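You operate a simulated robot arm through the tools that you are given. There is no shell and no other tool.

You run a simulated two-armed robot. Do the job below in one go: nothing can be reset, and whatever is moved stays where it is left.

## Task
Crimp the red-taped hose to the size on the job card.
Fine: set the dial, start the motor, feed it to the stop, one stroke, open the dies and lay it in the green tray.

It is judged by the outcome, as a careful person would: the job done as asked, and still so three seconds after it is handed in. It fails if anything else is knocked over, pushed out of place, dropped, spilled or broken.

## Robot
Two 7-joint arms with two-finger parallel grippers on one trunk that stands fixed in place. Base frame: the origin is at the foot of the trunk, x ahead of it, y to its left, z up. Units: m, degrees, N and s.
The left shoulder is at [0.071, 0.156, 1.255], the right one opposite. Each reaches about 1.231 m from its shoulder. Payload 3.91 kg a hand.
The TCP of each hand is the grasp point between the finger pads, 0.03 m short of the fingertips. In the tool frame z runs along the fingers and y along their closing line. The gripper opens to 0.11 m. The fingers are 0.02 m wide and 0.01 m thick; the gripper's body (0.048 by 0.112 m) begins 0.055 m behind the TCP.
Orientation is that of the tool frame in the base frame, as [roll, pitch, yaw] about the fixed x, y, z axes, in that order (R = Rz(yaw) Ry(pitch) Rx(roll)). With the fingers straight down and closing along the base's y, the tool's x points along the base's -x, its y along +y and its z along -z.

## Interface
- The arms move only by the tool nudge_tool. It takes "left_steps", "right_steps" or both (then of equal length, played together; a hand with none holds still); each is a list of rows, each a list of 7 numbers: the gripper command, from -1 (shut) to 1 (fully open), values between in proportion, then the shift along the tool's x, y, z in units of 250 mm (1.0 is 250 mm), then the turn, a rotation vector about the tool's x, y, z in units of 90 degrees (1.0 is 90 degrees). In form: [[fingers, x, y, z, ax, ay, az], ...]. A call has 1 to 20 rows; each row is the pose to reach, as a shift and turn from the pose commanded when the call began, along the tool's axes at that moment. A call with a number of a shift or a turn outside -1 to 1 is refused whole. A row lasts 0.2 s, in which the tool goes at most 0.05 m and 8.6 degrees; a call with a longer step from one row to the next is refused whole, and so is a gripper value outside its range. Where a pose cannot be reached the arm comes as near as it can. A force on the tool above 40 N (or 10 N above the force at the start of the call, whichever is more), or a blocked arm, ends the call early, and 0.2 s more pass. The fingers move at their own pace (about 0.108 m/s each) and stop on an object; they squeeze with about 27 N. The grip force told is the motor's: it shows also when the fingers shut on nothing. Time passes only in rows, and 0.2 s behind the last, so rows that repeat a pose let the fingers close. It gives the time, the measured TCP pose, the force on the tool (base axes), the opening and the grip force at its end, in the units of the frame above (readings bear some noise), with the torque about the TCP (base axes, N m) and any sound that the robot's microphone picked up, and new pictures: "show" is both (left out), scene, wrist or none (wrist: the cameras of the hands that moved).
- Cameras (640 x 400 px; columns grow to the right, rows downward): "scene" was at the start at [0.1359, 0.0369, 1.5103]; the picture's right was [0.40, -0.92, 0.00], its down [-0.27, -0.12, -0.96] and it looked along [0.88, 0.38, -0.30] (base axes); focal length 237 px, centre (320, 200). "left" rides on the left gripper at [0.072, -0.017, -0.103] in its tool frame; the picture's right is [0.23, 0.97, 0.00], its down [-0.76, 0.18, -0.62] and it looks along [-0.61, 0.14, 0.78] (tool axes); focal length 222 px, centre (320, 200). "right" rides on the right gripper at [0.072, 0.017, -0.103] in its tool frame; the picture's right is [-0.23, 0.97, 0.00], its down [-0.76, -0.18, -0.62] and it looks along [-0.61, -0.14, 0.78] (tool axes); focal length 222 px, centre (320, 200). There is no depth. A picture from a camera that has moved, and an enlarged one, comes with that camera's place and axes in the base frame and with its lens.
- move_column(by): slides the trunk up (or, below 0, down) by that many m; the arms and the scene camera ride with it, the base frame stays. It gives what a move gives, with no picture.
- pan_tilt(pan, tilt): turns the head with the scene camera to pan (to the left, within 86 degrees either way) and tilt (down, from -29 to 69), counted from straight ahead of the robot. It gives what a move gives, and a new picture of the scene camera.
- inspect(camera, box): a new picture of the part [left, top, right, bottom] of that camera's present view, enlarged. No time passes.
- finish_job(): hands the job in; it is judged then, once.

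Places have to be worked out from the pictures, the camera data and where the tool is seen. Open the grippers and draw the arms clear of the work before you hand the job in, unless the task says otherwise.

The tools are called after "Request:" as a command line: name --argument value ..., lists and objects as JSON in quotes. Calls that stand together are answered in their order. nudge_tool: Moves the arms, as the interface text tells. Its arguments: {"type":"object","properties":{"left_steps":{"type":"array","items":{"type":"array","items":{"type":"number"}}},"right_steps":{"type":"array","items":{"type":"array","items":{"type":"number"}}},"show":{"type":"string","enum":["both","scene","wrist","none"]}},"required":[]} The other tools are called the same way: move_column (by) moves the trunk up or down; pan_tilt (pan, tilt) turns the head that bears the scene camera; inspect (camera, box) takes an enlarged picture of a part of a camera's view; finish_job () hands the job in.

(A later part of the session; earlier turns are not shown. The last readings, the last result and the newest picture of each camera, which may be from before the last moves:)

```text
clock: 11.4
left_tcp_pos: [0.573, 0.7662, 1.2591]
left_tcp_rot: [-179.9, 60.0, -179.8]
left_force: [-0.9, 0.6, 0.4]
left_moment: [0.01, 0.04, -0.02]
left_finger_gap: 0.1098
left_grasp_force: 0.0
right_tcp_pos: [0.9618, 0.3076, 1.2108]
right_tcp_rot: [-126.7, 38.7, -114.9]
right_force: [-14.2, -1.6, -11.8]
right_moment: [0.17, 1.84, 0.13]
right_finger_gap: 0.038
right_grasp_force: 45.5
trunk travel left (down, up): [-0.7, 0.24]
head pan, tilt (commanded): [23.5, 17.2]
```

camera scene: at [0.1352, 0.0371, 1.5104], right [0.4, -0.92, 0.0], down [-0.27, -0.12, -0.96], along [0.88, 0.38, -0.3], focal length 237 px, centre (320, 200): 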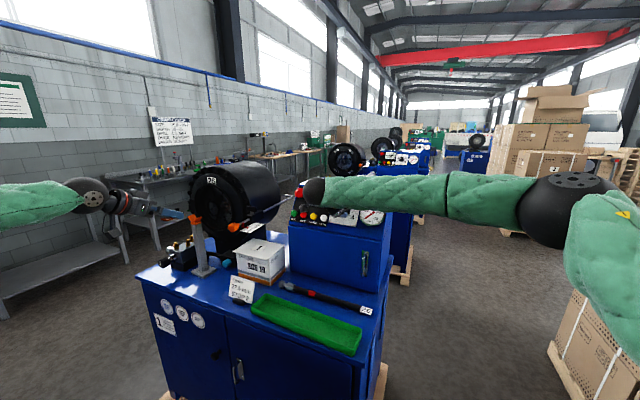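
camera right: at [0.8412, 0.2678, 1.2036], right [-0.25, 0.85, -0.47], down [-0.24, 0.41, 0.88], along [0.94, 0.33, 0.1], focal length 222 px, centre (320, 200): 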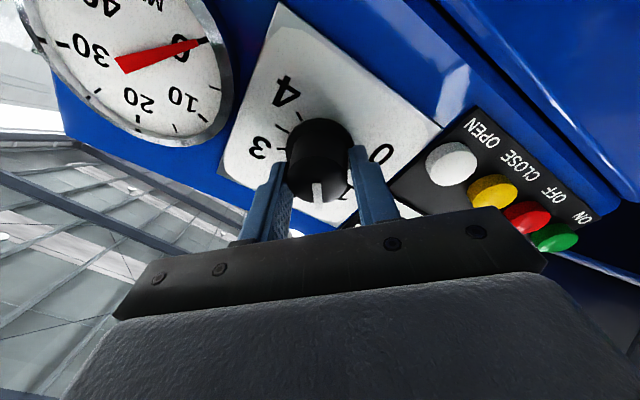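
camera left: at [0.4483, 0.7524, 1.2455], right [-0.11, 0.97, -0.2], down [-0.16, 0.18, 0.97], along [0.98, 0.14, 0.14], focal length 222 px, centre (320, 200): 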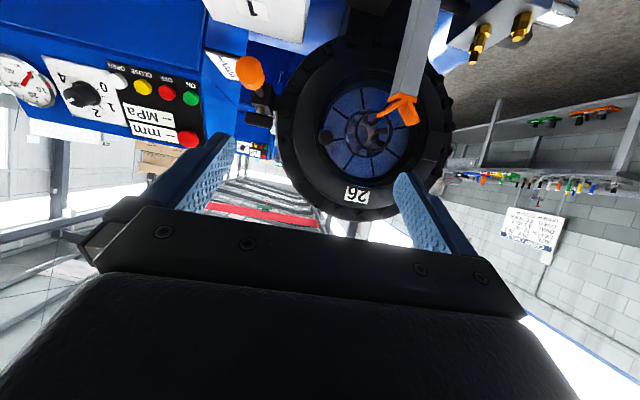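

Force dropped to about 18 N. I'll ease a little more, open, then back straight out 10 cm.

Request:
nudge_tool --right_steps '[[-1, 0.006, 0.006, -0.002, 0, 0, 0], [-1, 0.006, 0.006, -0.002, 0, 0, 0], [0.45, 0.006, 0.006, -0.002, 0, 0, 0], [0.45, 0.006, 0.006, -0.002, 0, 0, 0], [0.45, 0.006, 0.006, -0.002, 0, 0, 0], [0.45, 0.006, 0.006, -0.08, 0, 0, 0], [0.45, 0.006, 0.006, -0.2, 0, 0, 0], [0.45, 0.006, 0.006, -0.32, 0, 0, 0], [0.45, 0.006, 0.006, -0.4, 0, 0, 0]]' --show "wrist"

Request:
inspect --camera "right" --box '[240, 20, 400, 170]'

Request:
inspect --camera "scene" --box '[320, 190, 384, 235]'

```text
clock: 13.4
left_tcp_pos: [0.5732, 0.7655, 1.2601]
left_tcp_rot: [-180.0, 60.0, -179.9]
left_force: [-0.2, -0.6, 0.7]
left_moment: [-0.04, 0.0, 0.0]
left_finger_gap: 0.1098
left_grasp_force: 0.0
right_tcp_pos: [0.8715, 0.3074, 1.2548]
right_tcp_rot: [-126.7, 38.6, -115.0]
right_force: [-0.2, 0.1, 0.9]
right_moment: [-0.03, 0.0, -0.02]
right_finger_gap: 0.0797
right_grasp_force: 0.1
trunk travel left (down, up): [-0.7, 0.24]
head pan, tilt (commanded): [23.5, 17.2]
camera right: at [0.7512, 0.2676, 1.2482], right [-0.25, 0.85, -0.47], down [-0.24, 0.41, 0.88], along [0.94, 0.33, 0.1], focal length 222 px, centre (320, 200)
```

right: 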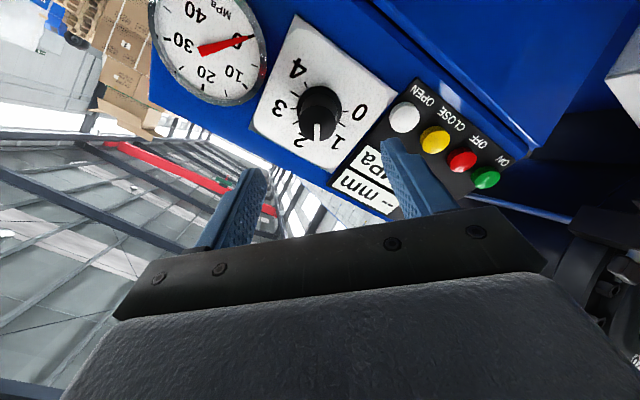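

```text
2.67 times, centred on (320, 95) of right
camera zoom: at [0.7512, 0.2676, 1.2482], right [-0.25, 0.85, -0.47], down [-0.24, 0.41, 0.88], along [0.94, 0.33, 0.1], focal length 592 px, centre (320, 480)
```

zoom: 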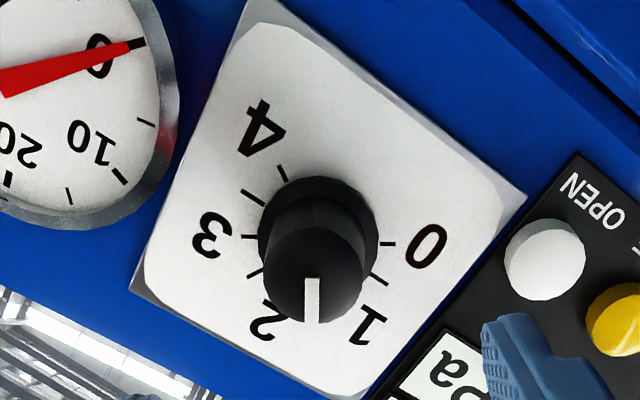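

```text
8.89 times, centred on (352, 212) of scene
camera zoom: at [0.1352, 0.037, 1.5103], right [0.4, -0.92, 0.0], down [-0.27, -0.12, -0.96], along [0.88, 0.38, -0.29], focal length 2111 px, centre (36, 89)
```

zoom: 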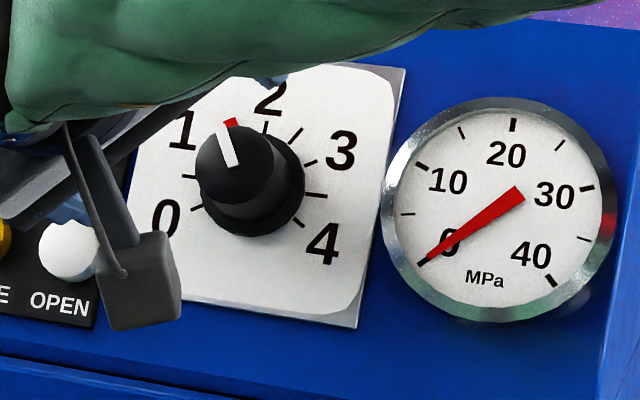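

The pointer looks to be at 1.5. I'll unroll the hand and back off a bit for a clearer view to check it precisely.

Request:
nudge_tool --right_steps '[[0.45, 0, 0, -0.05, 0, 0, 0.0833], [0.45, 0, 0, -0.1, 0, 0, 0.1667], [0.45, 0, 0, -0.15, 0, 0, 0.25], [0.45, 0, 0, -0.2, 0, 0, 0.3333], [0.45, 0, 0, -0.25, 0, 0, 0.4167], [0.45, 0, 0, -0.3, 0, 0, 0.5], [0.45, 0, 0, -0.3, 0, 0, 0.5]]' --show "wrist"

Request:
inspect --camera "right" --box '[280, 40, 352, 104]'

Request:
inspect --camera "scene" --box '[328, 190, 376, 225]'

```text
clock: 15.0
left_tcp_pos: [0.5743, 0.766, 1.2591]
left_tcp_rot: [-180.0, 60.0, -179.9]
left_force: [0.7, -0.1, 0.5]
left_moment: [-0.01, -0.03, -0.02]
left_finger_gap: 0.1101
left_grasp_force: 0.1
right_tcp_pos: [0.8056, 0.3072, 1.2899]
right_tcp_rot: [179.9, 62.3, 179.8]
right_force: [-0.3, 0.0, 0.5]
right_moment: [0.03, 0.04, 0.0]
right_finger_gap: 0.0796
right_grasp_force: 0.1
trunk travel left (down, up): [-0.7, 0.24]
head pan, tilt (commanded): [23.5, 17.2]
camera right: at [0.6813, 0.3241, 1.2751], right [0.11, 0.97, 0.2], down [-0.2, -0.18, 0.96], along [0.97, -0.14, 0.17], focal length 222 px, centre (320, 200)
```

right: 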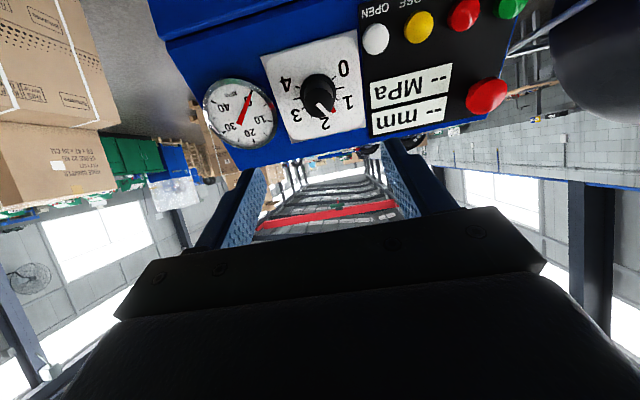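

```text
6.25 times, centred on (316, 72) of right
camera zoom: at [0.6813, 0.3241, 1.2751], right [0.11, 0.97, 0.2], down [-0.2, -0.18, 0.96], along [0.97, -0.14, 0.17], focal length 1388 px, centre (345, 1000)
```

zoom: 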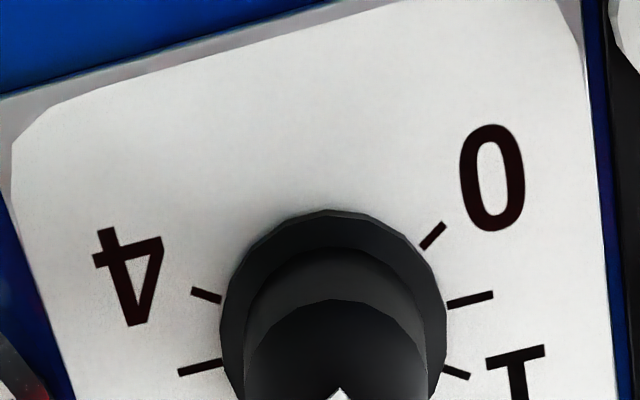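

```text
11.43 times, centred on (352, 208) of scene
camera zoom: at [0.1359, 0.0372, 1.5103], right [0.4, -0.92, 0.0], down [-0.27, -0.12, -0.96], along [0.88, 0.38, -0.3], focal length 2714 px, centre (-46, 114)
```

zoom: 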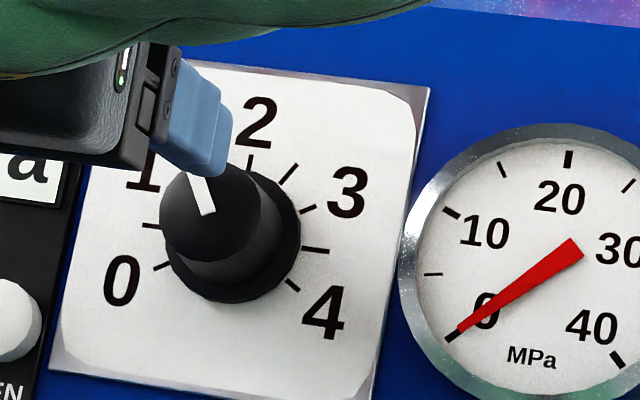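

Request:
inspect --camera "right" --box '[275, 70, 365, 140]'

Request:
inspect --camera "right" --box '[255, 25, 370, 145]'

```text
5.71 times, centred on (320, 105) of right
camera zoom: at [0.6813, 0.3241, 1.2751], right [0.11, 0.97, 0.2], down [-0.2, -0.18, 0.96], along [0.97, -0.14, 0.17], focal length 1269 px, centre (320, 743)
```

zoom: 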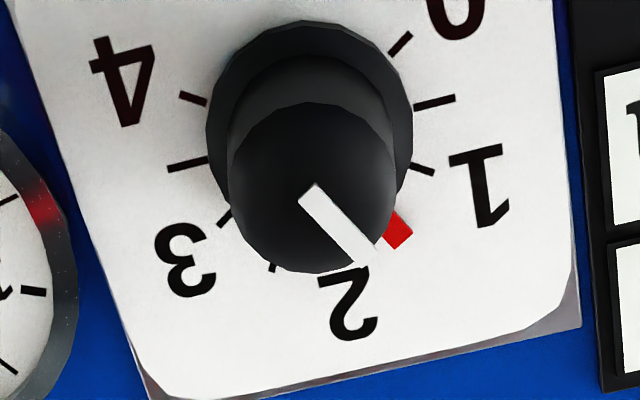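

```text
3.33 times, centred on (312, 85) of right
camera zoom: at [0.6813, 0.3241, 1.2751], right [0.11, 0.97, 0.2], down [-0.2, -0.18, 0.96], along [0.97, -0.14, 0.17], focal length 740 px, centre (345, 583)
```

zoom: 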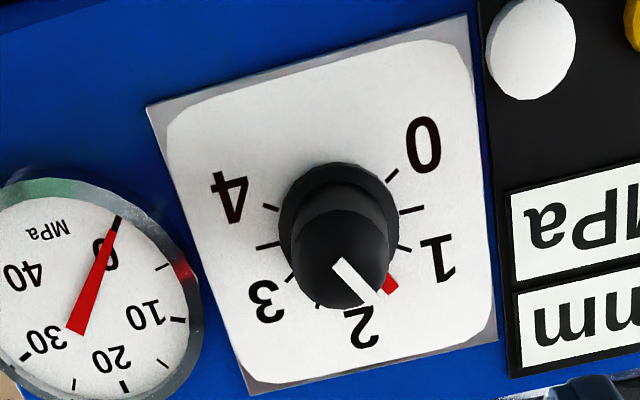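

The pointer fits 1.5 within about a degree. Next I'll press ON: the button top is at about [0.964, 0.517, 1.158]. I'm moving the right hand, fingers shut, to a 4 cm standoff in front of it.

Request:
nudge_tool --right_steps '[[-1, 0.0247, 0.12, 0.0, 0, 0, 0], [-1, 0.0495, 0.24, 0.075, 0, 0, 0], [-1, 0.0742, 0.36, 0.15, 0, 0, 0], [-1, 0.099, 0.48, 0.225, 0, 0, 0], [-1, 0.1237, 0.6, 0.3, 0, 0, 0], [-1, 0.1484, 0.72, 0.4, 0, 0, 0], [-1, 0.1732, 0.839, 0.5264, 0, 0, 0], [-1, 0.1732, 0.839, 0.5264, 0, 0, 0]]' --show "both"

Request:
inspect --camera "right" --box '[220, 60, 420, 240]'

Request:
inspect --camera "scene" --box '[280, 175, 380, 240]'

```text
clock: 16.8
left_tcp_pos: [0.5712, 0.7659, 1.2595]
left_tcp_rot: [-179.9, 59.9, -179.9]
left_force: [0.3, -0.3, 0.8]
left_moment: [-0.02, 0.01, 0.04]
left_finger_gap: 0.1101
left_grasp_force: 0.1
right_tcp_pos: [0.8756, 0.4801, 1.202]
right_tcp_rot: [179.9, 62.4, 179.9]
right_force: [-0.6, 0.0, 0.5]
right_moment: [0.02, -0.01, 0.02]
right_finger_gap: 0.0
right_grasp_force: 26.9
right hand out of reach, approached as far as the arm can: row 6, 7, 8
trunk travel left (down, up): [-0.7, 0.24]
head pan, tilt (commanded): [23.5, 17.2]
camera scene: at [0.1344, 0.0375, 1.5104], right [0.4, -0.92, 0.0], down [-0.27, -0.12, -0.96], along [0.88, 0.38, -0.29], focal length 237 px, centre (320, 200)
camera right: at [0.7518, 0.4981, 1.1866], right [0.11, 0.97, 0.2], down [-0.2, -0.18, 0.96], along [0.97, -0.14, 0.17], focal length 222 px, centre (320, 200)
```

scene: 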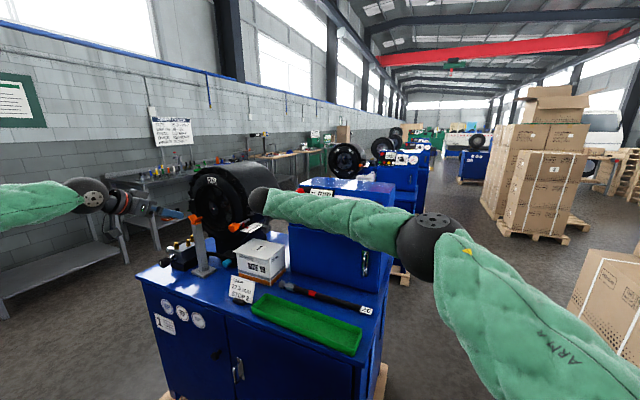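
right: 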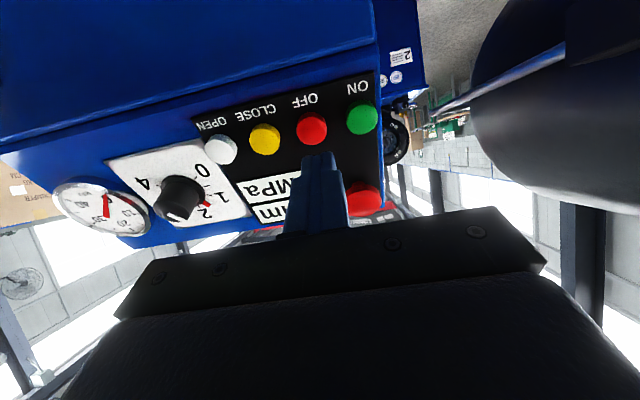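

```text
2.22 times, centred on (320, 150) of right
camera zoom: at [0.7518, 0.4981, 1.1866], right [0.11, 0.97, 0.2], down [-0.2, -0.18, 0.96], along [0.97, -0.14, 0.17], focal length 494 px, centre (320, 311)
```

zoom: 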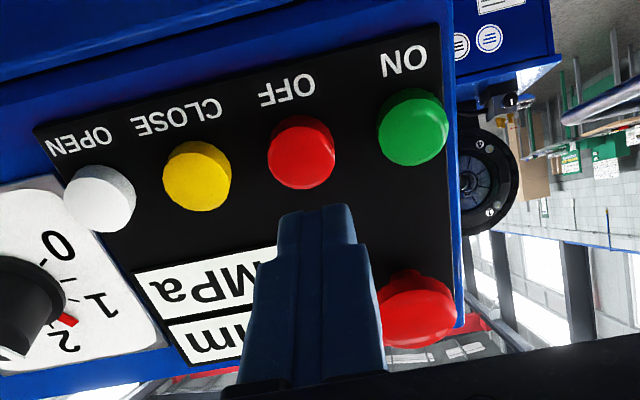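

```text
6.15 times, centred on (330, 208) of scene
camera zoom: at [0.1344, 0.0375, 1.5104], right [0.4, -0.92, 0.0], down [-0.27, -0.12, -0.96], along [0.88, 0.38, -0.29], focal length 1461 px, centre (258, 154)
```

zoom: 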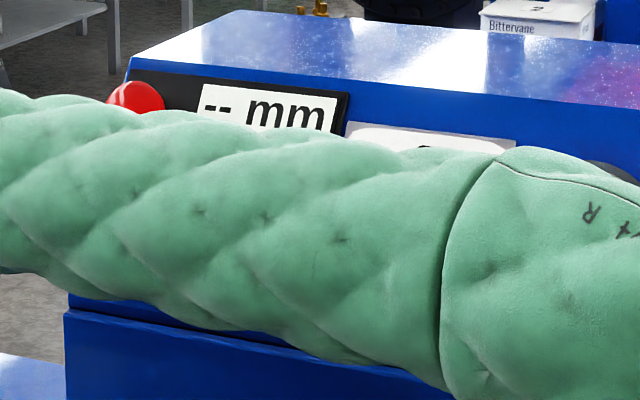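

The right hand runs out of reach for ON in this orientation, while the left arm can reach it easily. I'll retract the right hand and bring the left over towards the panel with its fingers shut.

Request:
nudge_tool --right_steps '[[-1, 0, -0.125, -0.1, 0, 0, 0], [-1, 0, -0.25, -0.2, 0, 0, 0], [-1, 0, -0.375, -0.3, 0, 0, 0], [-1, 0, -0.5, -0.4, 0, 0, 0], [-1, 0, -0.625, -0.5, 0, 0, 0], [-1, 0, -0.75, -0.6, 0, 0, 0], [-1, 0, -0.875, -0.7, 0, 0, 0], [-1, 0, -1.0, -0.8, 0, 0, 0]]' --left_steps '[[-1, 0, 0, 0, 0, 0, 0], [-1, 0, 0, 0, 0, 0, 0], [-1, -0.03, -0.13, 0.05, 0, 0, 0], [-1, -0.06, -0.27, 0.1, 0, 0, 0], [-1, -0.1, -0.4, 0.15, 0, 0, 0], [-1, -0.13, -0.53, 0.2, 0, 0, 0], [-1, -0.16, -0.66, 0.26, 0, -0.013, 0], [-1, -0.2, -0.8, 0.32, 0, -0.027, 0]]' --show "both"

```text
clock: 18.6
left_tcp_pos: [0.6661, 0.5659, 1.2633]
left_tcp_rot: [180.0, 62.4, 179.9]
left_force: [0.0, 0.2, 1.4]
left_moment: [-0.01, -0.02, 0.01]
left_finger_gap: 0.0
left_grasp_force: 27.0
right_tcp_pos: [0.7021, 0.2303, 1.2934]
right_tcp_rot: [179.8, 62.1, -180.0]
right_force: [1.0, 0.3, 0.9]
right_moment: [0.01, 0.02, -0.01]
right_finger_gap: 0.0
right_grasp_force: 26.8
trunk travel left (down, up): [-0.7, 0.24]
head pan, tilt (commanded): [23.5, 17.2]
camera scene: at [0.1368, 0.0358, 1.5102], right [0.4, -0.92, 0.0], down [-0.27, -0.12, -0.96], along [0.88, 0.38, -0.3], focal length 237 px, centre (320, 200)
camera right: at [0.5761, 0.2474, 1.2785], right [0.1, 0.97, 0.2], down [-0.2, -0.18, 0.96], along [0.98, -0.14, 0.17], focal length 222 px, centre (320, 200)
camera left: at [0.5415, 0.5492, 1.2464], right [-0.11, 0.97, -0.2], down [-0.2, 0.18, 0.96], along [0.97, 0.14, 0.18], focal length 222 px, centre (320, 200)
```

scene: 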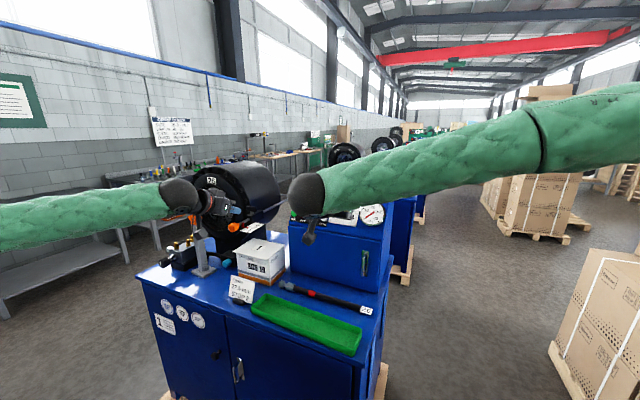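
right: 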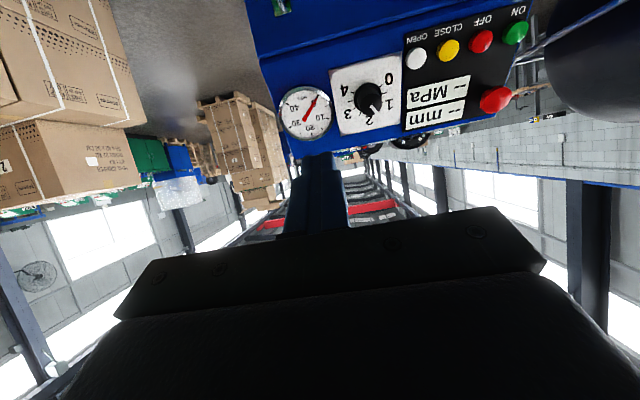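
left: 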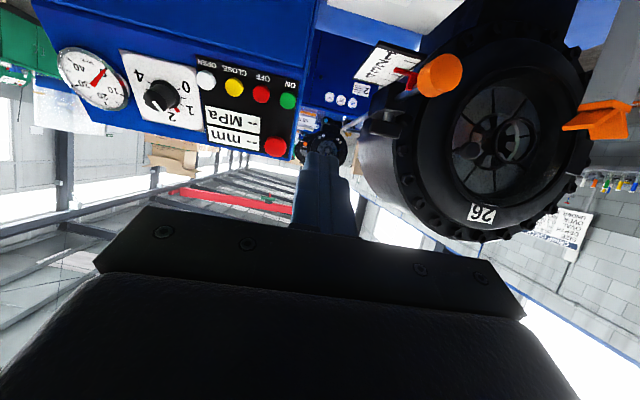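

ON confirmed at about [0.964, 0.518, 1.158]. I'll move the left fingertips to 4 cm in front of it.

Request:
nudge_tool --left_steps '[[-1, -0.0255, -0.028, 0.1388, 0, 0, 0], [-1, -0.0511, -0.0559, 0.2776, 0, 0, 0], [-1, -0.0766, -0.0838, 0.4164, 0, 0, 0], [-1, -0.1022, -0.1118, 0.5552, 0, 0, 0], [-1, -0.1277, -0.1397, 0.694, 0, 0, 0], [-1, -0.1533, -0.1677, 0.8328, 0, 0, 0], [-1, -0.1788, -0.1956, 0.9716, 0, 0, 0], [-1, -0.1788, -0.1956, 0.9716, 0, 0, 0]]' --show "both"

Request:
inspect --camera "left" --box '[220, 60, 420, 240]'

```text
clock: 20.4
left_tcp_pos: [0.9028, 0.5174, 1.1902]
left_tcp_rot: [180.0, 62.4, -179.9]
left_force: [-0.2, 0.1, 0.4]
left_moment: [-0.01, 0.02, 0.0]
left_finger_gap: 0.0
left_grasp_force: 26.9
right_tcp_pos: [0.7008, 0.2314, 1.2957]
right_tcp_rot: [-180.0, 62.2, -180.0]
right_force: [0.3, 0.1, 0.4]
right_moment: [0.0, 0.03, -0.03]
right_finger_gap: 0.0
right_grasp_force: 26.8
trunk travel left (down, up): [-0.7, 0.24]
head pan, tilt (commanded): [23.5, 17.2]
camera scene: at [0.1345, 0.0373, 1.5105], right [0.4, -0.92, 0.0], down [-0.27, -0.12, -0.96], along [0.88, 0.38, -0.29], focal length 237 px, centre (320, 200)
camera left: at [0.7779, 0.5014, 1.1738], right [-0.11, 0.97, -0.2], down [-0.2, 0.18, 0.96], along [0.97, 0.14, 0.18], focal length 222 px, centre (320, 200)
```

scene: 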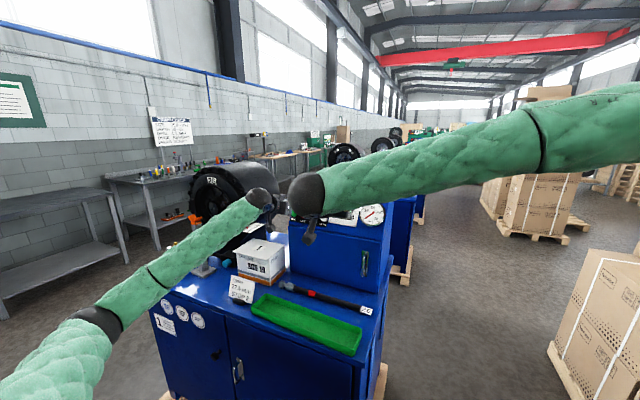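
left: 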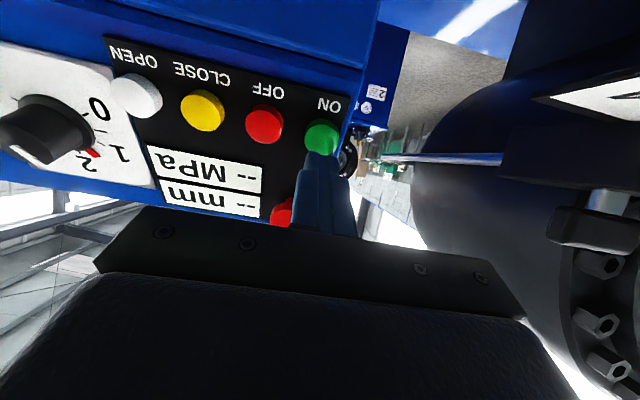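

```text
2.22 times, centred on (320, 150) of left
camera zoom: at [0.7779, 0.5014, 1.1738], right [-0.11, 0.97, -0.2], down [-0.2, 0.18, 0.96], along [0.97, 0.14, 0.18], focal length 494 px, centre (320, 311)
```

zoom: 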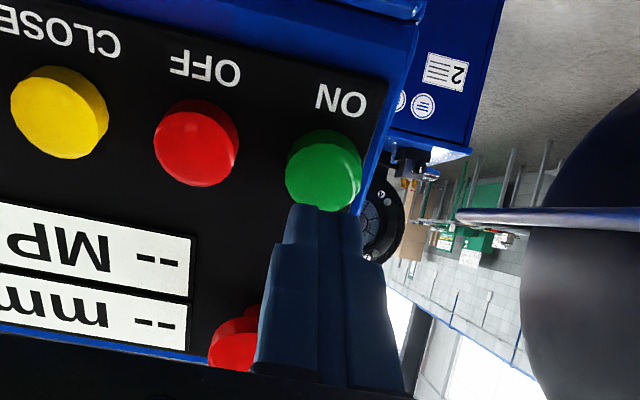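

The fingertips are lined up with the green button about 4 cm away. I'll press straight in slowly, watching force and sound.

Request:
nudge_tool --left_steps '[[-1, 0, 0, 0.06, 0, 0, 0], [-1, 0, 0, 0.12, 0, 0, 0], [-1, 0, 0, 0.148, 0, 0, 0], [-1, 0, 0, 0.164, 0, 0, 0], [-1, 0, 0, 0.176, 0, 0, 0], [-1, 0, 0, 0.188, 0, 0, 0]]' --show "wrist"

Request:
inspect --camera "left" --box '[100, 80, 420, 260]'

```text
clock: 21.8
left_tcp_pos: [0.9407, 0.5184, 1.1705]
left_tcp_rot: [180.0, 62.6, -179.9]
left_force: [-33.6, -0.9, 0.6]
left_moment: [-0.03, 0.57, 0.01]
left_finger_gap: 0.0
left_grasp_force: 26.5
right_tcp_pos: [0.6964, 0.2313, 1.297]
right_tcp_rot: [-179.9, 62.4, -180.0]
right_force: [0.4, -0.6, -0.3]
right_moment: [0.02, 0.02, -0.01]
right_finger_gap: 0.0002
right_grasp_force: 26.8
trunk travel left (down, up): [-0.7, 0.24]
head pan, tilt (commanded): [23.5, 17.2]
heard: click
camera left: at [0.8158, 0.5018, 1.154], right [-0.11, 0.97, -0.2], down [-0.2, 0.18, 0.96], along [0.97, 0.14, 0.18], focal length 222 px, centre (320, 200)
```

left: 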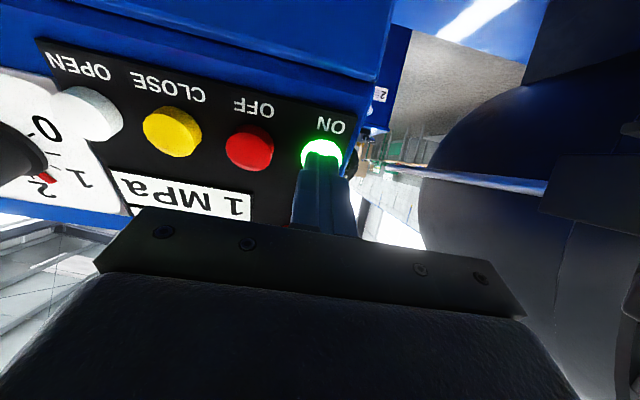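

```text
2.00 times, centred on (260, 170) of left
camera zoom: at [0.8158, 0.5018, 1.154], right [-0.11, 0.97, -0.2], down [-0.2, 0.18, 0.96], along [0.97, 0.14, 0.18], focal length 444 px, centre (440, 260)
```

zoom: 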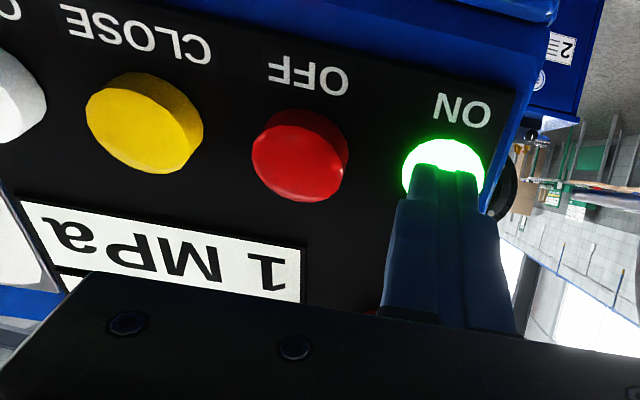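

A click, the ON lamp is lit and the pressure display reads 1 MPa. I'll back off and read the mm display.

Request:
nudge_tool --left_steps '[[-1, 0, 0, -0.1, 0, 0, 0], [-1, 0, 0, -0.25, 0, 0, 0], [-1, 0, 0, -0.4, 0, 0, 0], [-1, 0, 0, -0.55, 0, 0, 0], [-1, 0, 0, -0.7, 0, 0, 0]]' --show "both"

Request:
inspect --camera "left" --box '[120, 20, 320, 170]'

Request:
inspect --camera "right" --box '[330, 20, 530, 150]'

```text
clock: 23.0
left_tcp_pos: [0.7887, 0.5159, 1.25]
left_tcp_rot: [180.0, 62.3, -179.9]
left_force: [0.0, -0.1, 0.7]
left_moment: [-0.01, 0.0, 0.03]
left_finger_gap: 0.0002
left_grasp_force: 26.4
right_tcp_pos: [0.7003, 0.2293, 1.2958]
right_tcp_rot: [179.9, 62.3, 179.8]
right_force: [0.1, 0.1, 1.0]
right_moment: [0.0, 0.0, 0.02]
right_finger_gap: 0.0003
right_grasp_force: 27.1
trunk travel left (down, up): [-0.7, 0.24]
head pan, tilt (commanded): [23.5, 17.2]
camera scene: at [0.1341, 0.0368, 1.5105], right [0.4, -0.92, 0.0], down [-0.27, -0.12, -0.96], along [0.88, 0.38, -0.29], focal length 237 px, centre (320, 200)
camera left: at [0.6639, 0.4997, 1.2336], right [-0.1, 0.97, -0.2], down [-0.2, 0.18, 0.96], along [0.97, 0.14, 0.18], focal length 222 px, centre (320, 200)
```

scene: 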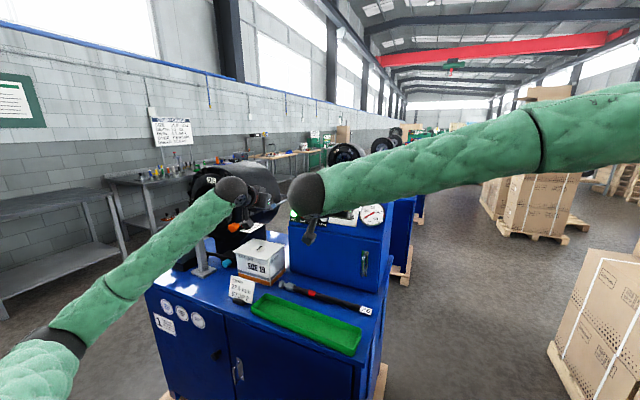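
left: 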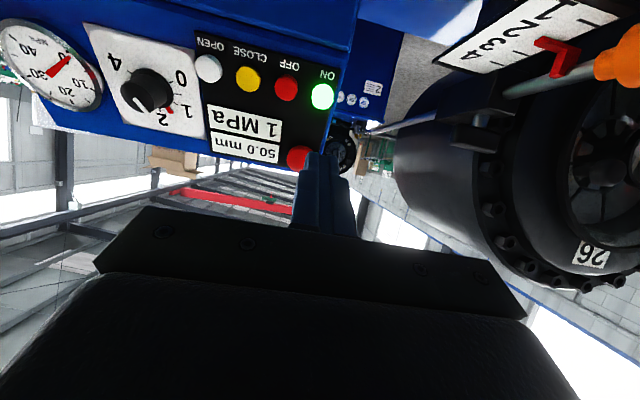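

```text
2.67 times, centred on (220, 95) of left
camera zoom: at [0.6639, 0.4997, 1.2336], right [-0.1, 0.97, -0.2], down [-0.2, 0.18, 0.96], along [0.97, 0.14, 0.18], focal length 592 px, centre (587, 480)
```

zoom: 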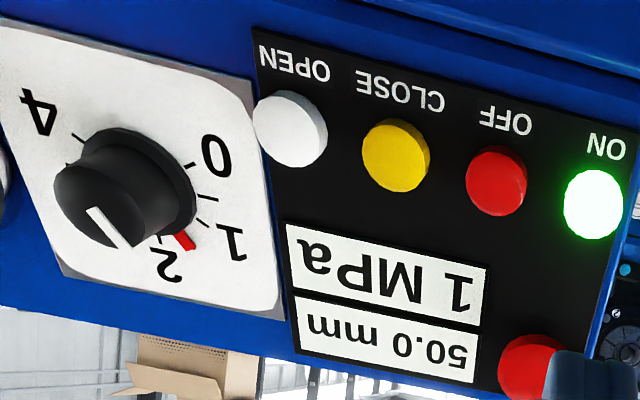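

```text
3.08 times, centred on (430, 85) of right
camera zoom: at [0.5746, 0.2476, 1.2797], right [0.11, 0.97, 0.2], down [-0.2, -0.18, 0.96], along [0.97, -0.14, 0.17], focal length 684 px, centre (-18, 554)
```

zoom: 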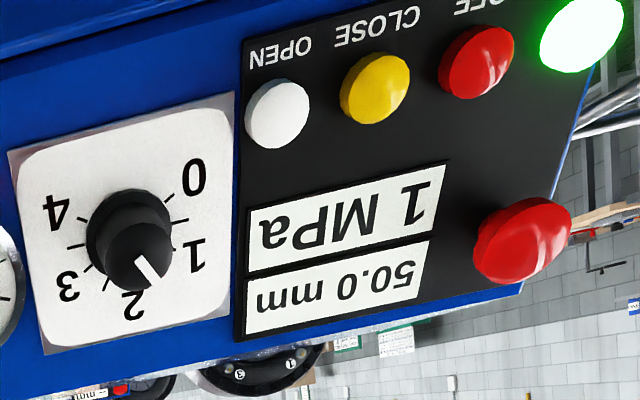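

The mm display shows the current opening, 50.0 mm, not the set size. I'll check the dial pointer from both wrist cameras at high zoom, and the stop pointer too.

Request:
inspect --camera "right" --box '[325, 70, 405, 140]'

Request:
inspect --camera "left" --box '[100, 40, 200, 140]'

Request:
inspect --camera "left" --box '[430, 0, 640, 110]'

```text
5.71 times, centred on (365, 105) of right
camera zoom: at [0.5746, 0.2476, 1.2797], right [0.11, 0.97, 0.2], down [-0.2, -0.18, 0.96], along [0.97, -0.14, 0.17], focal length 1269 px, centre (63, 743)
```

zoom: 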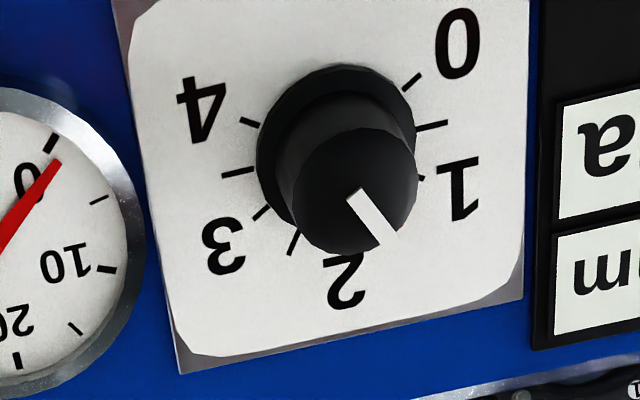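

```text
4.00 times, centred on (150, 90) of left
camera zoom: at [0.6639, 0.4997, 1.2336], right [-0.1, 0.97, -0.2], down [-0.2, 0.18, 0.96], along [0.97, 0.14, 0.18], focal length 888 px, centre (1000, 640)
```

zoom: 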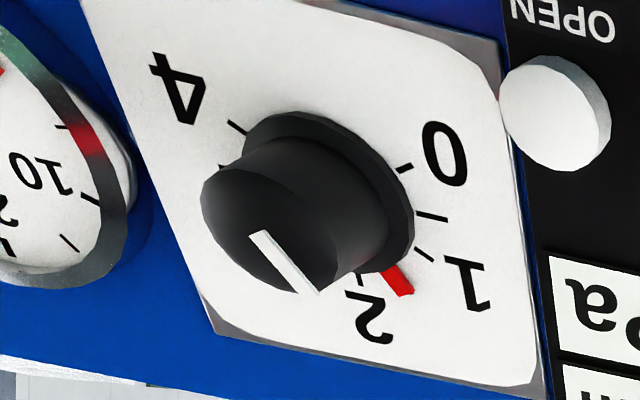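

```text
3.05 times, centred on (535, 55) of left
camera zoom: at [0.6639, 0.4997, 1.2336], right [-0.1, 0.97, -0.2], down [-0.2, 0.18, 0.96], along [0.97, 0.14, 0.18], focal length 677 px, centre (-335, 642)
```

zoom: 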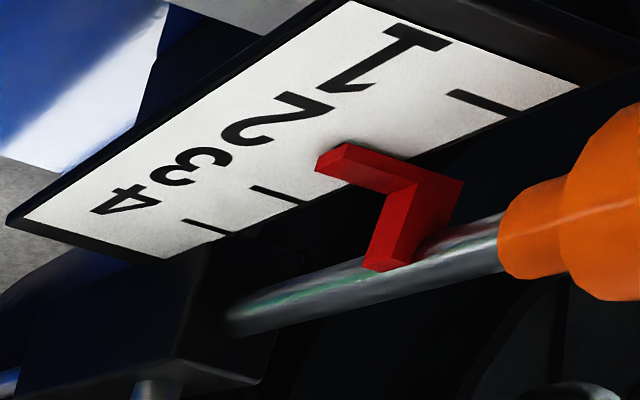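

The dial pointer fits 1.5 within about a degree in both views, and the stop pointer covers tick 2. Next is the hose: I'll move the right arm well clear to the right while the left hand swings to fingers-down.

Request:
nudge_tool --left_steps '[[-1, -0.0175, -0.025, -0.0205, 0, 0.0866, 0], [-1, -0.035, -0.05, -0.041, 0, 0.1733, 0], [-1, -0.0525, -0.075, -0.0615, 0, 0.26, 0], [-1, -0.07, -0.1, -0.082, 0, 0.3466, 0], [-1, -0.0875, -0.125, -0.1025, 0, 0.4333, 0], [-1, -0.105, -0.15, -0.123, 0, 0.52, 0], [-1, -0.1225, -0.175, -0.1435, 0, 0.6066, 0], [-1, -0.14, -0.2, -0.164, 0, 0.6933, 0]]' --right_steps '[[-1, 0, -0.15, -0.05, 0, 0, 0], [-1, 0, -0.3, -0.1, 0, 0, 0], [-1, 0, -0.45, -0.15, 0, 0, 0], [-1, 0, -0.6, -0.2, 0, 0, 0], [-1, 0, -0.75, -0.25, 0, 0, 0], [-1, 0, -0.9, -0.3, 0, 0, 0], [-1, 0, -1.0, -0.35, 0, 0, 0], [-1, 0, -1.0, -0.4, 0, 0, 0]]' --show "both"

```text
clock: 24.8
left_tcp_pos: [0.7695, 0.4676, 1.2991]
left_tcp_rot: [-180.0, -0.1, -179.9]
left_force: [0.5, -0.3, -1.1]
left_moment: [0.01, 0.0, 0.01]
left_finger_gap: 0.0
left_grasp_force: 26.6
right_tcp_pos: [0.6132, -0.0194, 1.3407]
right_tcp_rot: [180.0, 62.2, -179.9]
right_force: [0.2, -0.8, 0.1]
right_moment: [-0.01, -0.05, 0.01]
right_finger_gap: 0.0001
right_grasp_force: 27.0
trunk travel left (down, up): [-0.7, 0.24]
head pan, tilt (commanded): [23.5, 17.2]
camera scene: at [0.1365, 0.0369, 1.5102], right [0.4, -0.92, 0.0], down [-0.27, -0.12, -0.96], along [0.88, 0.38, -0.3], focal length 237 px, centre (320, 200)
camera right: at [0.4884, -0.0022, 1.3256], right [0.11, 0.97, 0.2], down [-0.2, -0.18, 0.96], along [0.97, -0.14, 0.17], focal length 222 px, centre (320, 200)
camera left: at [0.6983, 0.4513, 1.4022], right [-0.23, 0.97, 0.0], down [0.76, 0.18, 0.62], along [0.6, 0.14, -0.78], focal length 222 px, centre (320, 200)
```

scene: 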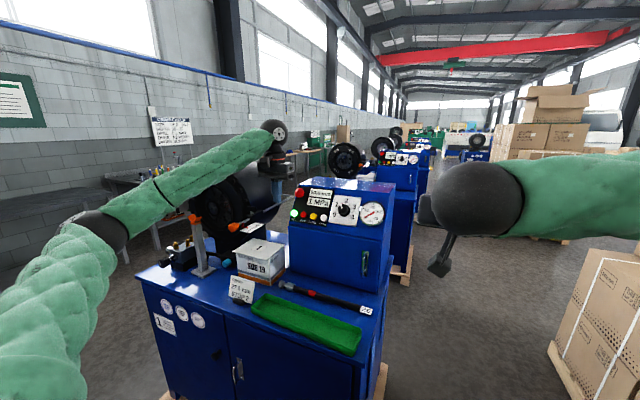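
right: 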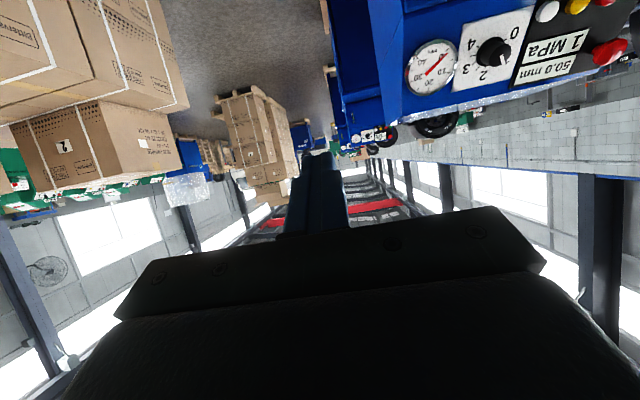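
left: 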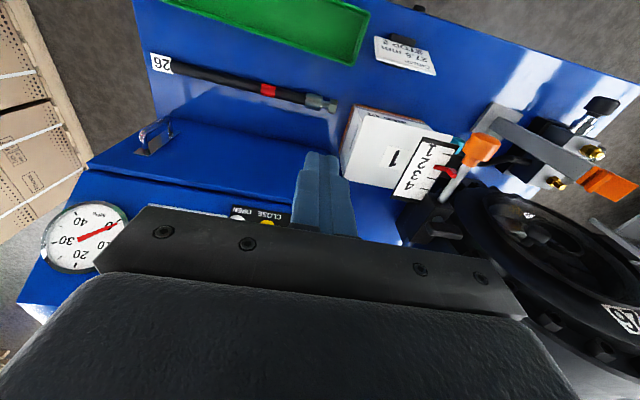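

From this view the hose lies at x≈0.829 with the nut end at y≈0.52 and the tape near y≈0.372. I'll turn the left hand 90° so the fingers close across the hose, and come over a grip point about 0.115 m from the tip.

Request:
nudge_tool --left_steps '[[0.1, -0.0216, -0.0235, 0.0364, 0, 0, -0.0909], [0.1, -0.0433, -0.0469, 0.0727, 0, 0, -0.1818], [0.1, -0.0649, -0.0704, 0.1091, 0, 0, -0.2727], [0.1, -0.0865, -0.0938, 0.1455, 0, 0, -0.3636], [0.1, -0.1082, -0.1173, 0.1818, 0, 0, -0.4545], [0.1, -0.1298, -0.1407, 0.2182, 0, 0, -0.5455], [0.1, -0.1515, -0.1642, 0.2545, 0, 0, -0.6364], [0.1, -0.1731, -0.1876, 0.2909, 0, 0, -0.7273], [0.1, -0.1947, -0.2111, 0.3273, 0, 0, -0.8182], [0.1, -0.2164, -0.2345, 0.3636, 0, 0, -0.9091], [0.1, -0.238, -0.258, 0.4, 0, 0, -1.0], [0.1, -0.238, -0.258, 0.4, 0, 0, -1.0]]' --show "both"

Request:
inspect --camera "left" --box '[180, 40, 460, 240]'

```text
clock: 27.4
left_tcp_pos: [0.8288, 0.4029, 1.1983]
left_tcp_rot: [-180.0, 0.0, -89.9]
left_force: [0.6, -0.6, 0.4]
left_moment: [-0.02, -0.02, 0.01]
left_finger_gap: 0.0606
left_grasp_force: 0.0
right_tcp_pos: [0.6138, -0.0179, 1.3418]
right_tcp_rot: [-180.0, 62.2, 179.9]
right_force: [0.5, -0.3, -0.9]
right_moment: [-0.01, -0.05, 0.03]
right_finger_gap: 0.0
right_grasp_force: 26.8
trunk travel left (down, up): [-0.7, 0.24]
head pan, tilt (commanded): [23.5, 17.2]
camera scene: at [0.1357, 0.0368, 1.5103], right [0.4, -0.92, 0.0], down [-0.27, -0.12, -0.96], along [0.88, 0.38, -0.3], focal length 237 px, centre (320, 200)
camera left: at [0.8463, 0.3311, 1.3019], right [-0.97, -0.23, 0.0], down [-0.18, 0.76, 0.62], along [-0.14, 0.61, -0.78], focal length 222 px, centre (320, 200)
```

scene: 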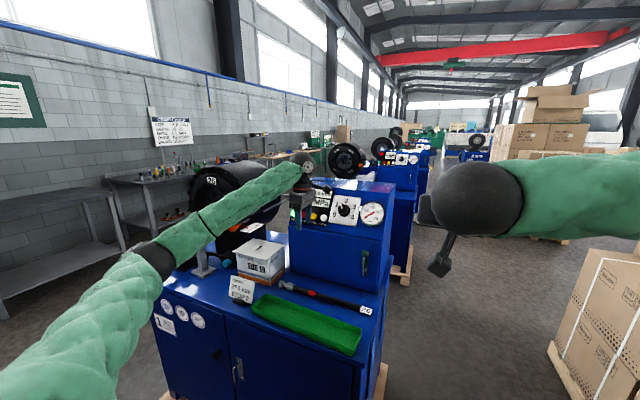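
left: 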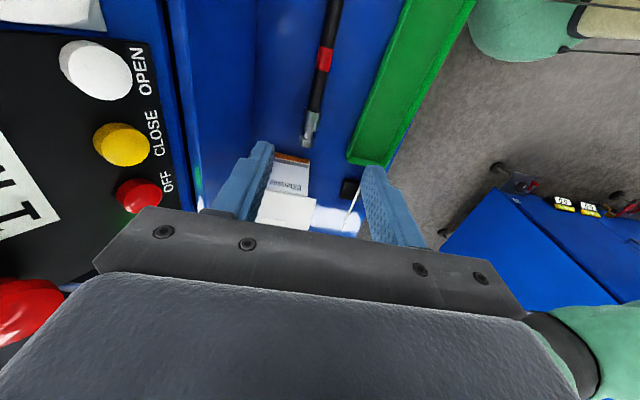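

```text
2.00 times, centred on (320, 140) of left
camera zoom: at [0.8463, 0.3311, 1.3019], right [-0.97, -0.23, 0.0], down [-0.18, 0.76, 0.62], along [-0.14, 0.61, -0.78], focal length 444 px, centre (320, 320)
```

zoom: 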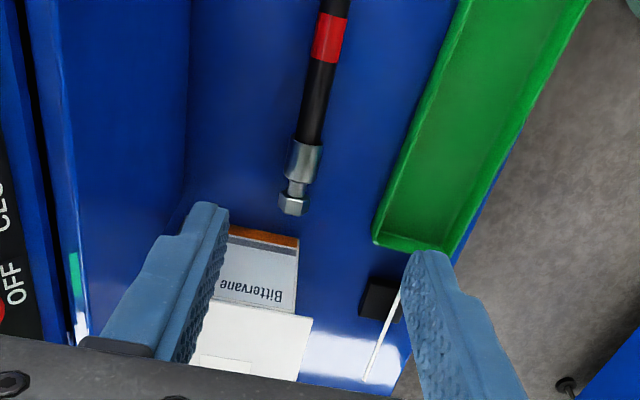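

The hose lies at x≈0.830 with the tip at y≈0.523, and the hand is lined up about 0.12 m back from the tip. I'll descend to just above it.

Request:
nudge_tool --left_steps '[[0.1, 0, -0.004, 0.16, 0, 0, 0], [0.1, 0, -0.004, 0.34, 0, 0, 0], [0.1, 0, -0.004, 0.52, 0, 0, 0], [0.1, 0, -0.004, 0.7, 0, 0, 0], [0.1, 0, -0.004, 0.86, 0, 0, 0], [0.1, 0, -0.004, 0.96, 0, 0, 0], [0.1, 0, -0.004, 0.96, 0, 0, 0]]' --show "both"

Request:
inspect --camera "left" --box '[220, 60, 420, 240]'

Request:
inspect --camera "scene" --box '[230, 200, 390, 330]'

```text
clock: 29.0
left_tcp_pos: [0.8298, 0.4015, 0.9599]
left_tcp_rot: [180.0, 0.1, -89.9]
left_force: [0.1, 0.5, 0.0]
left_moment: [0.01, 0.0, -0.03]
left_finger_gap: 0.0607
left_grasp_force: 0.1
right_tcp_pos: [0.613, -0.0192, 1.3405]
right_tcp_rot: [179.9, 62.2, 179.9]
right_force: [0.2, 0.2, -0.1]
right_moment: [0.01, 0.01, -0.02]
right_finger_gap: 0.0001
right_grasp_force: 27.0
trunk travel left (down, up): [-0.7, 0.24]
head pan, tilt (commanded): [23.5, 17.2]
camera scene: at [0.1359, 0.0365, 1.5103], right [0.4, -0.92, 0.0], down [-0.27, -0.12, -0.96], along [0.88, 0.38, -0.3], focal length 237 px, centre (320, 200)
camera left: at [0.8469, 0.3301, 1.0623], right [-0.97, -0.23, 0.0], down [-0.18, 0.76, 0.62], along [-0.14, 0.61, -0.78], focal length 222 px, centre (320, 200)
```

scene: 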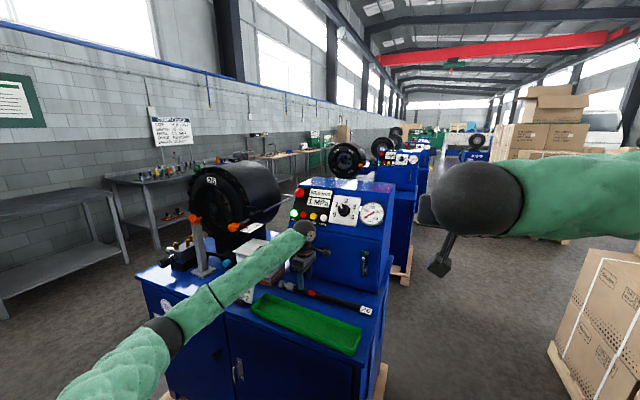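
left: 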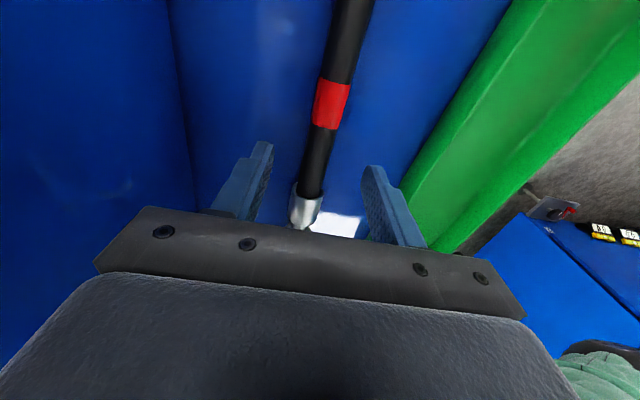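

```text
2.22 times, centred on (320, 150) of left
camera zoom: at [0.8469, 0.3301, 1.0623], right [-0.97, -0.23, 0.0], down [-0.18, 0.76, 0.62], along [-0.14, 0.61, -0.78], focal length 494 px, centre (320, 311)
```

zoom: 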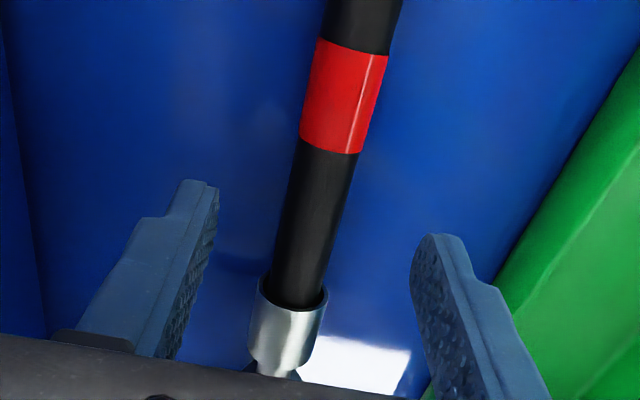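

```text
3.08 times, centred on (310, 265) of scene
camera zoom: at [0.1359, 0.0365, 1.5103], right [0.4, -0.92, 0.0], down [-0.27, -0.12, -0.96], along [0.88, 0.38, -0.3], focal length 731 px, centre (351, 0)
```

zoom: 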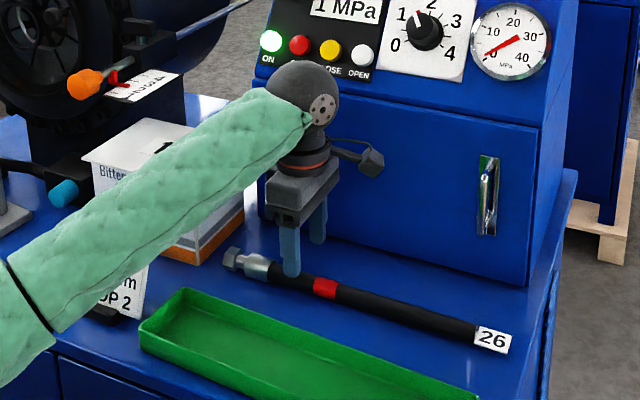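

The hose (about 24 mm) is centred between the fingers. I'll lower to TCP z≈0.92 and look.

Request:
nudge_tool --left_steps '[[0.1, 0, 0, 0.06, 0, 0, 0], [0.1, 0, 0, 0.12, 0, 0, 0], [0.1, 0, 0, 0.16, 0, 0, 0], [0.1, 0, 0, 0.16, 0, 0, 0]]' --show "wrist"

Request:
inspect --camera "scene" --box '[270, 250, 340, 305]'

Request:
inspect --camera "left" --box '[220, 60, 420, 240]'

```text
clock: 30.0
left_tcp_pos: [0.8306, 0.4025, 0.9183]
left_tcp_rot: [179.9, -0.1, -90.0]
left_force: [-0.9, -0.2, 0.7]
left_moment: [0.02, 0.01, 0.0]
left_finger_gap: 0.0604
left_grasp_force: 0.0
right_tcp_pos: [0.6134, -0.0191, 1.3409]
right_tcp_rot: [179.9, 62.2, 179.9]
right_force: [-1.7, 0.8, 0.5]
right_moment: [-0.04, -0.01, -0.01]
right_finger_gap: 0.0004
right_grasp_force: 26.8
trunk travel left (down, up): [-0.7, 0.24]
head pan, tilt (commanded): [23.5, 17.2]
camera left: at [0.847, 0.3305, 1.0227], right [-0.97, -0.23, 0.0], down [-0.18, 0.76, 0.62], along [-0.14, 0.61, -0.78], focal length 222 px, centre (320, 200)
```

left: 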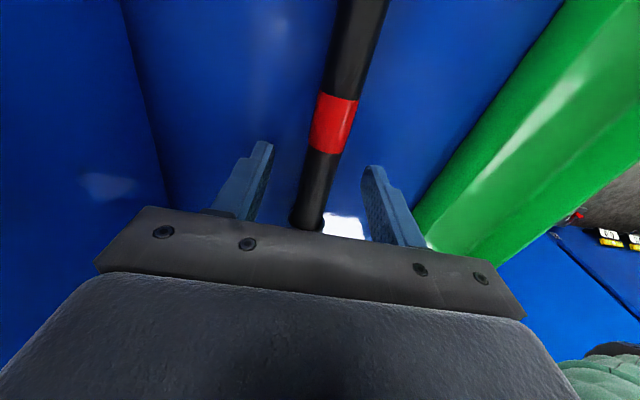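

```text
7.27 times, centred on (305, 278) of scene
camera zoom: at [0.136, 0.0366, 1.5103], right [0.4, -0.92, 0.0], down [-0.27, -0.12, -0.96], along [0.88, 0.38, -0.3], focal length 1727 px, centre (429, -364)
```

zoom: 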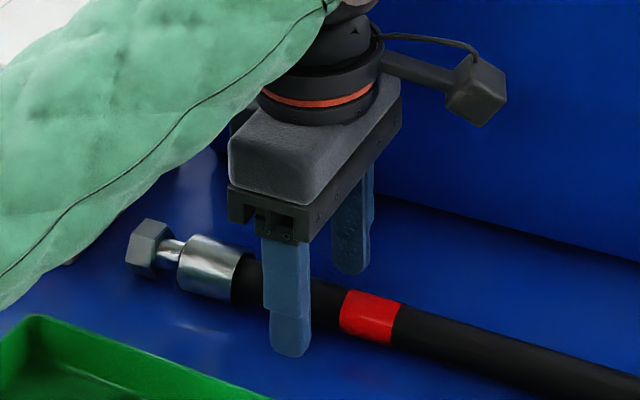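

```text
2.22 times, centred on (320, 150) of left
camera zoom: at [0.847, 0.3305, 1.0227], right [-0.97, -0.23, 0.0], down [-0.18, 0.76, 0.62], along [-0.14, 0.61, -0.78], focal length 494 px, centre (320, 311)
```

zoom: 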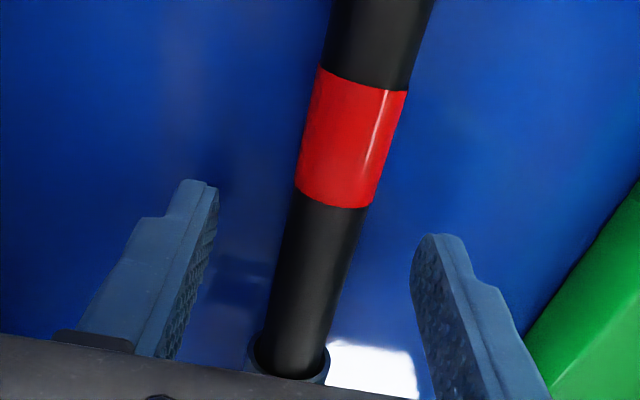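

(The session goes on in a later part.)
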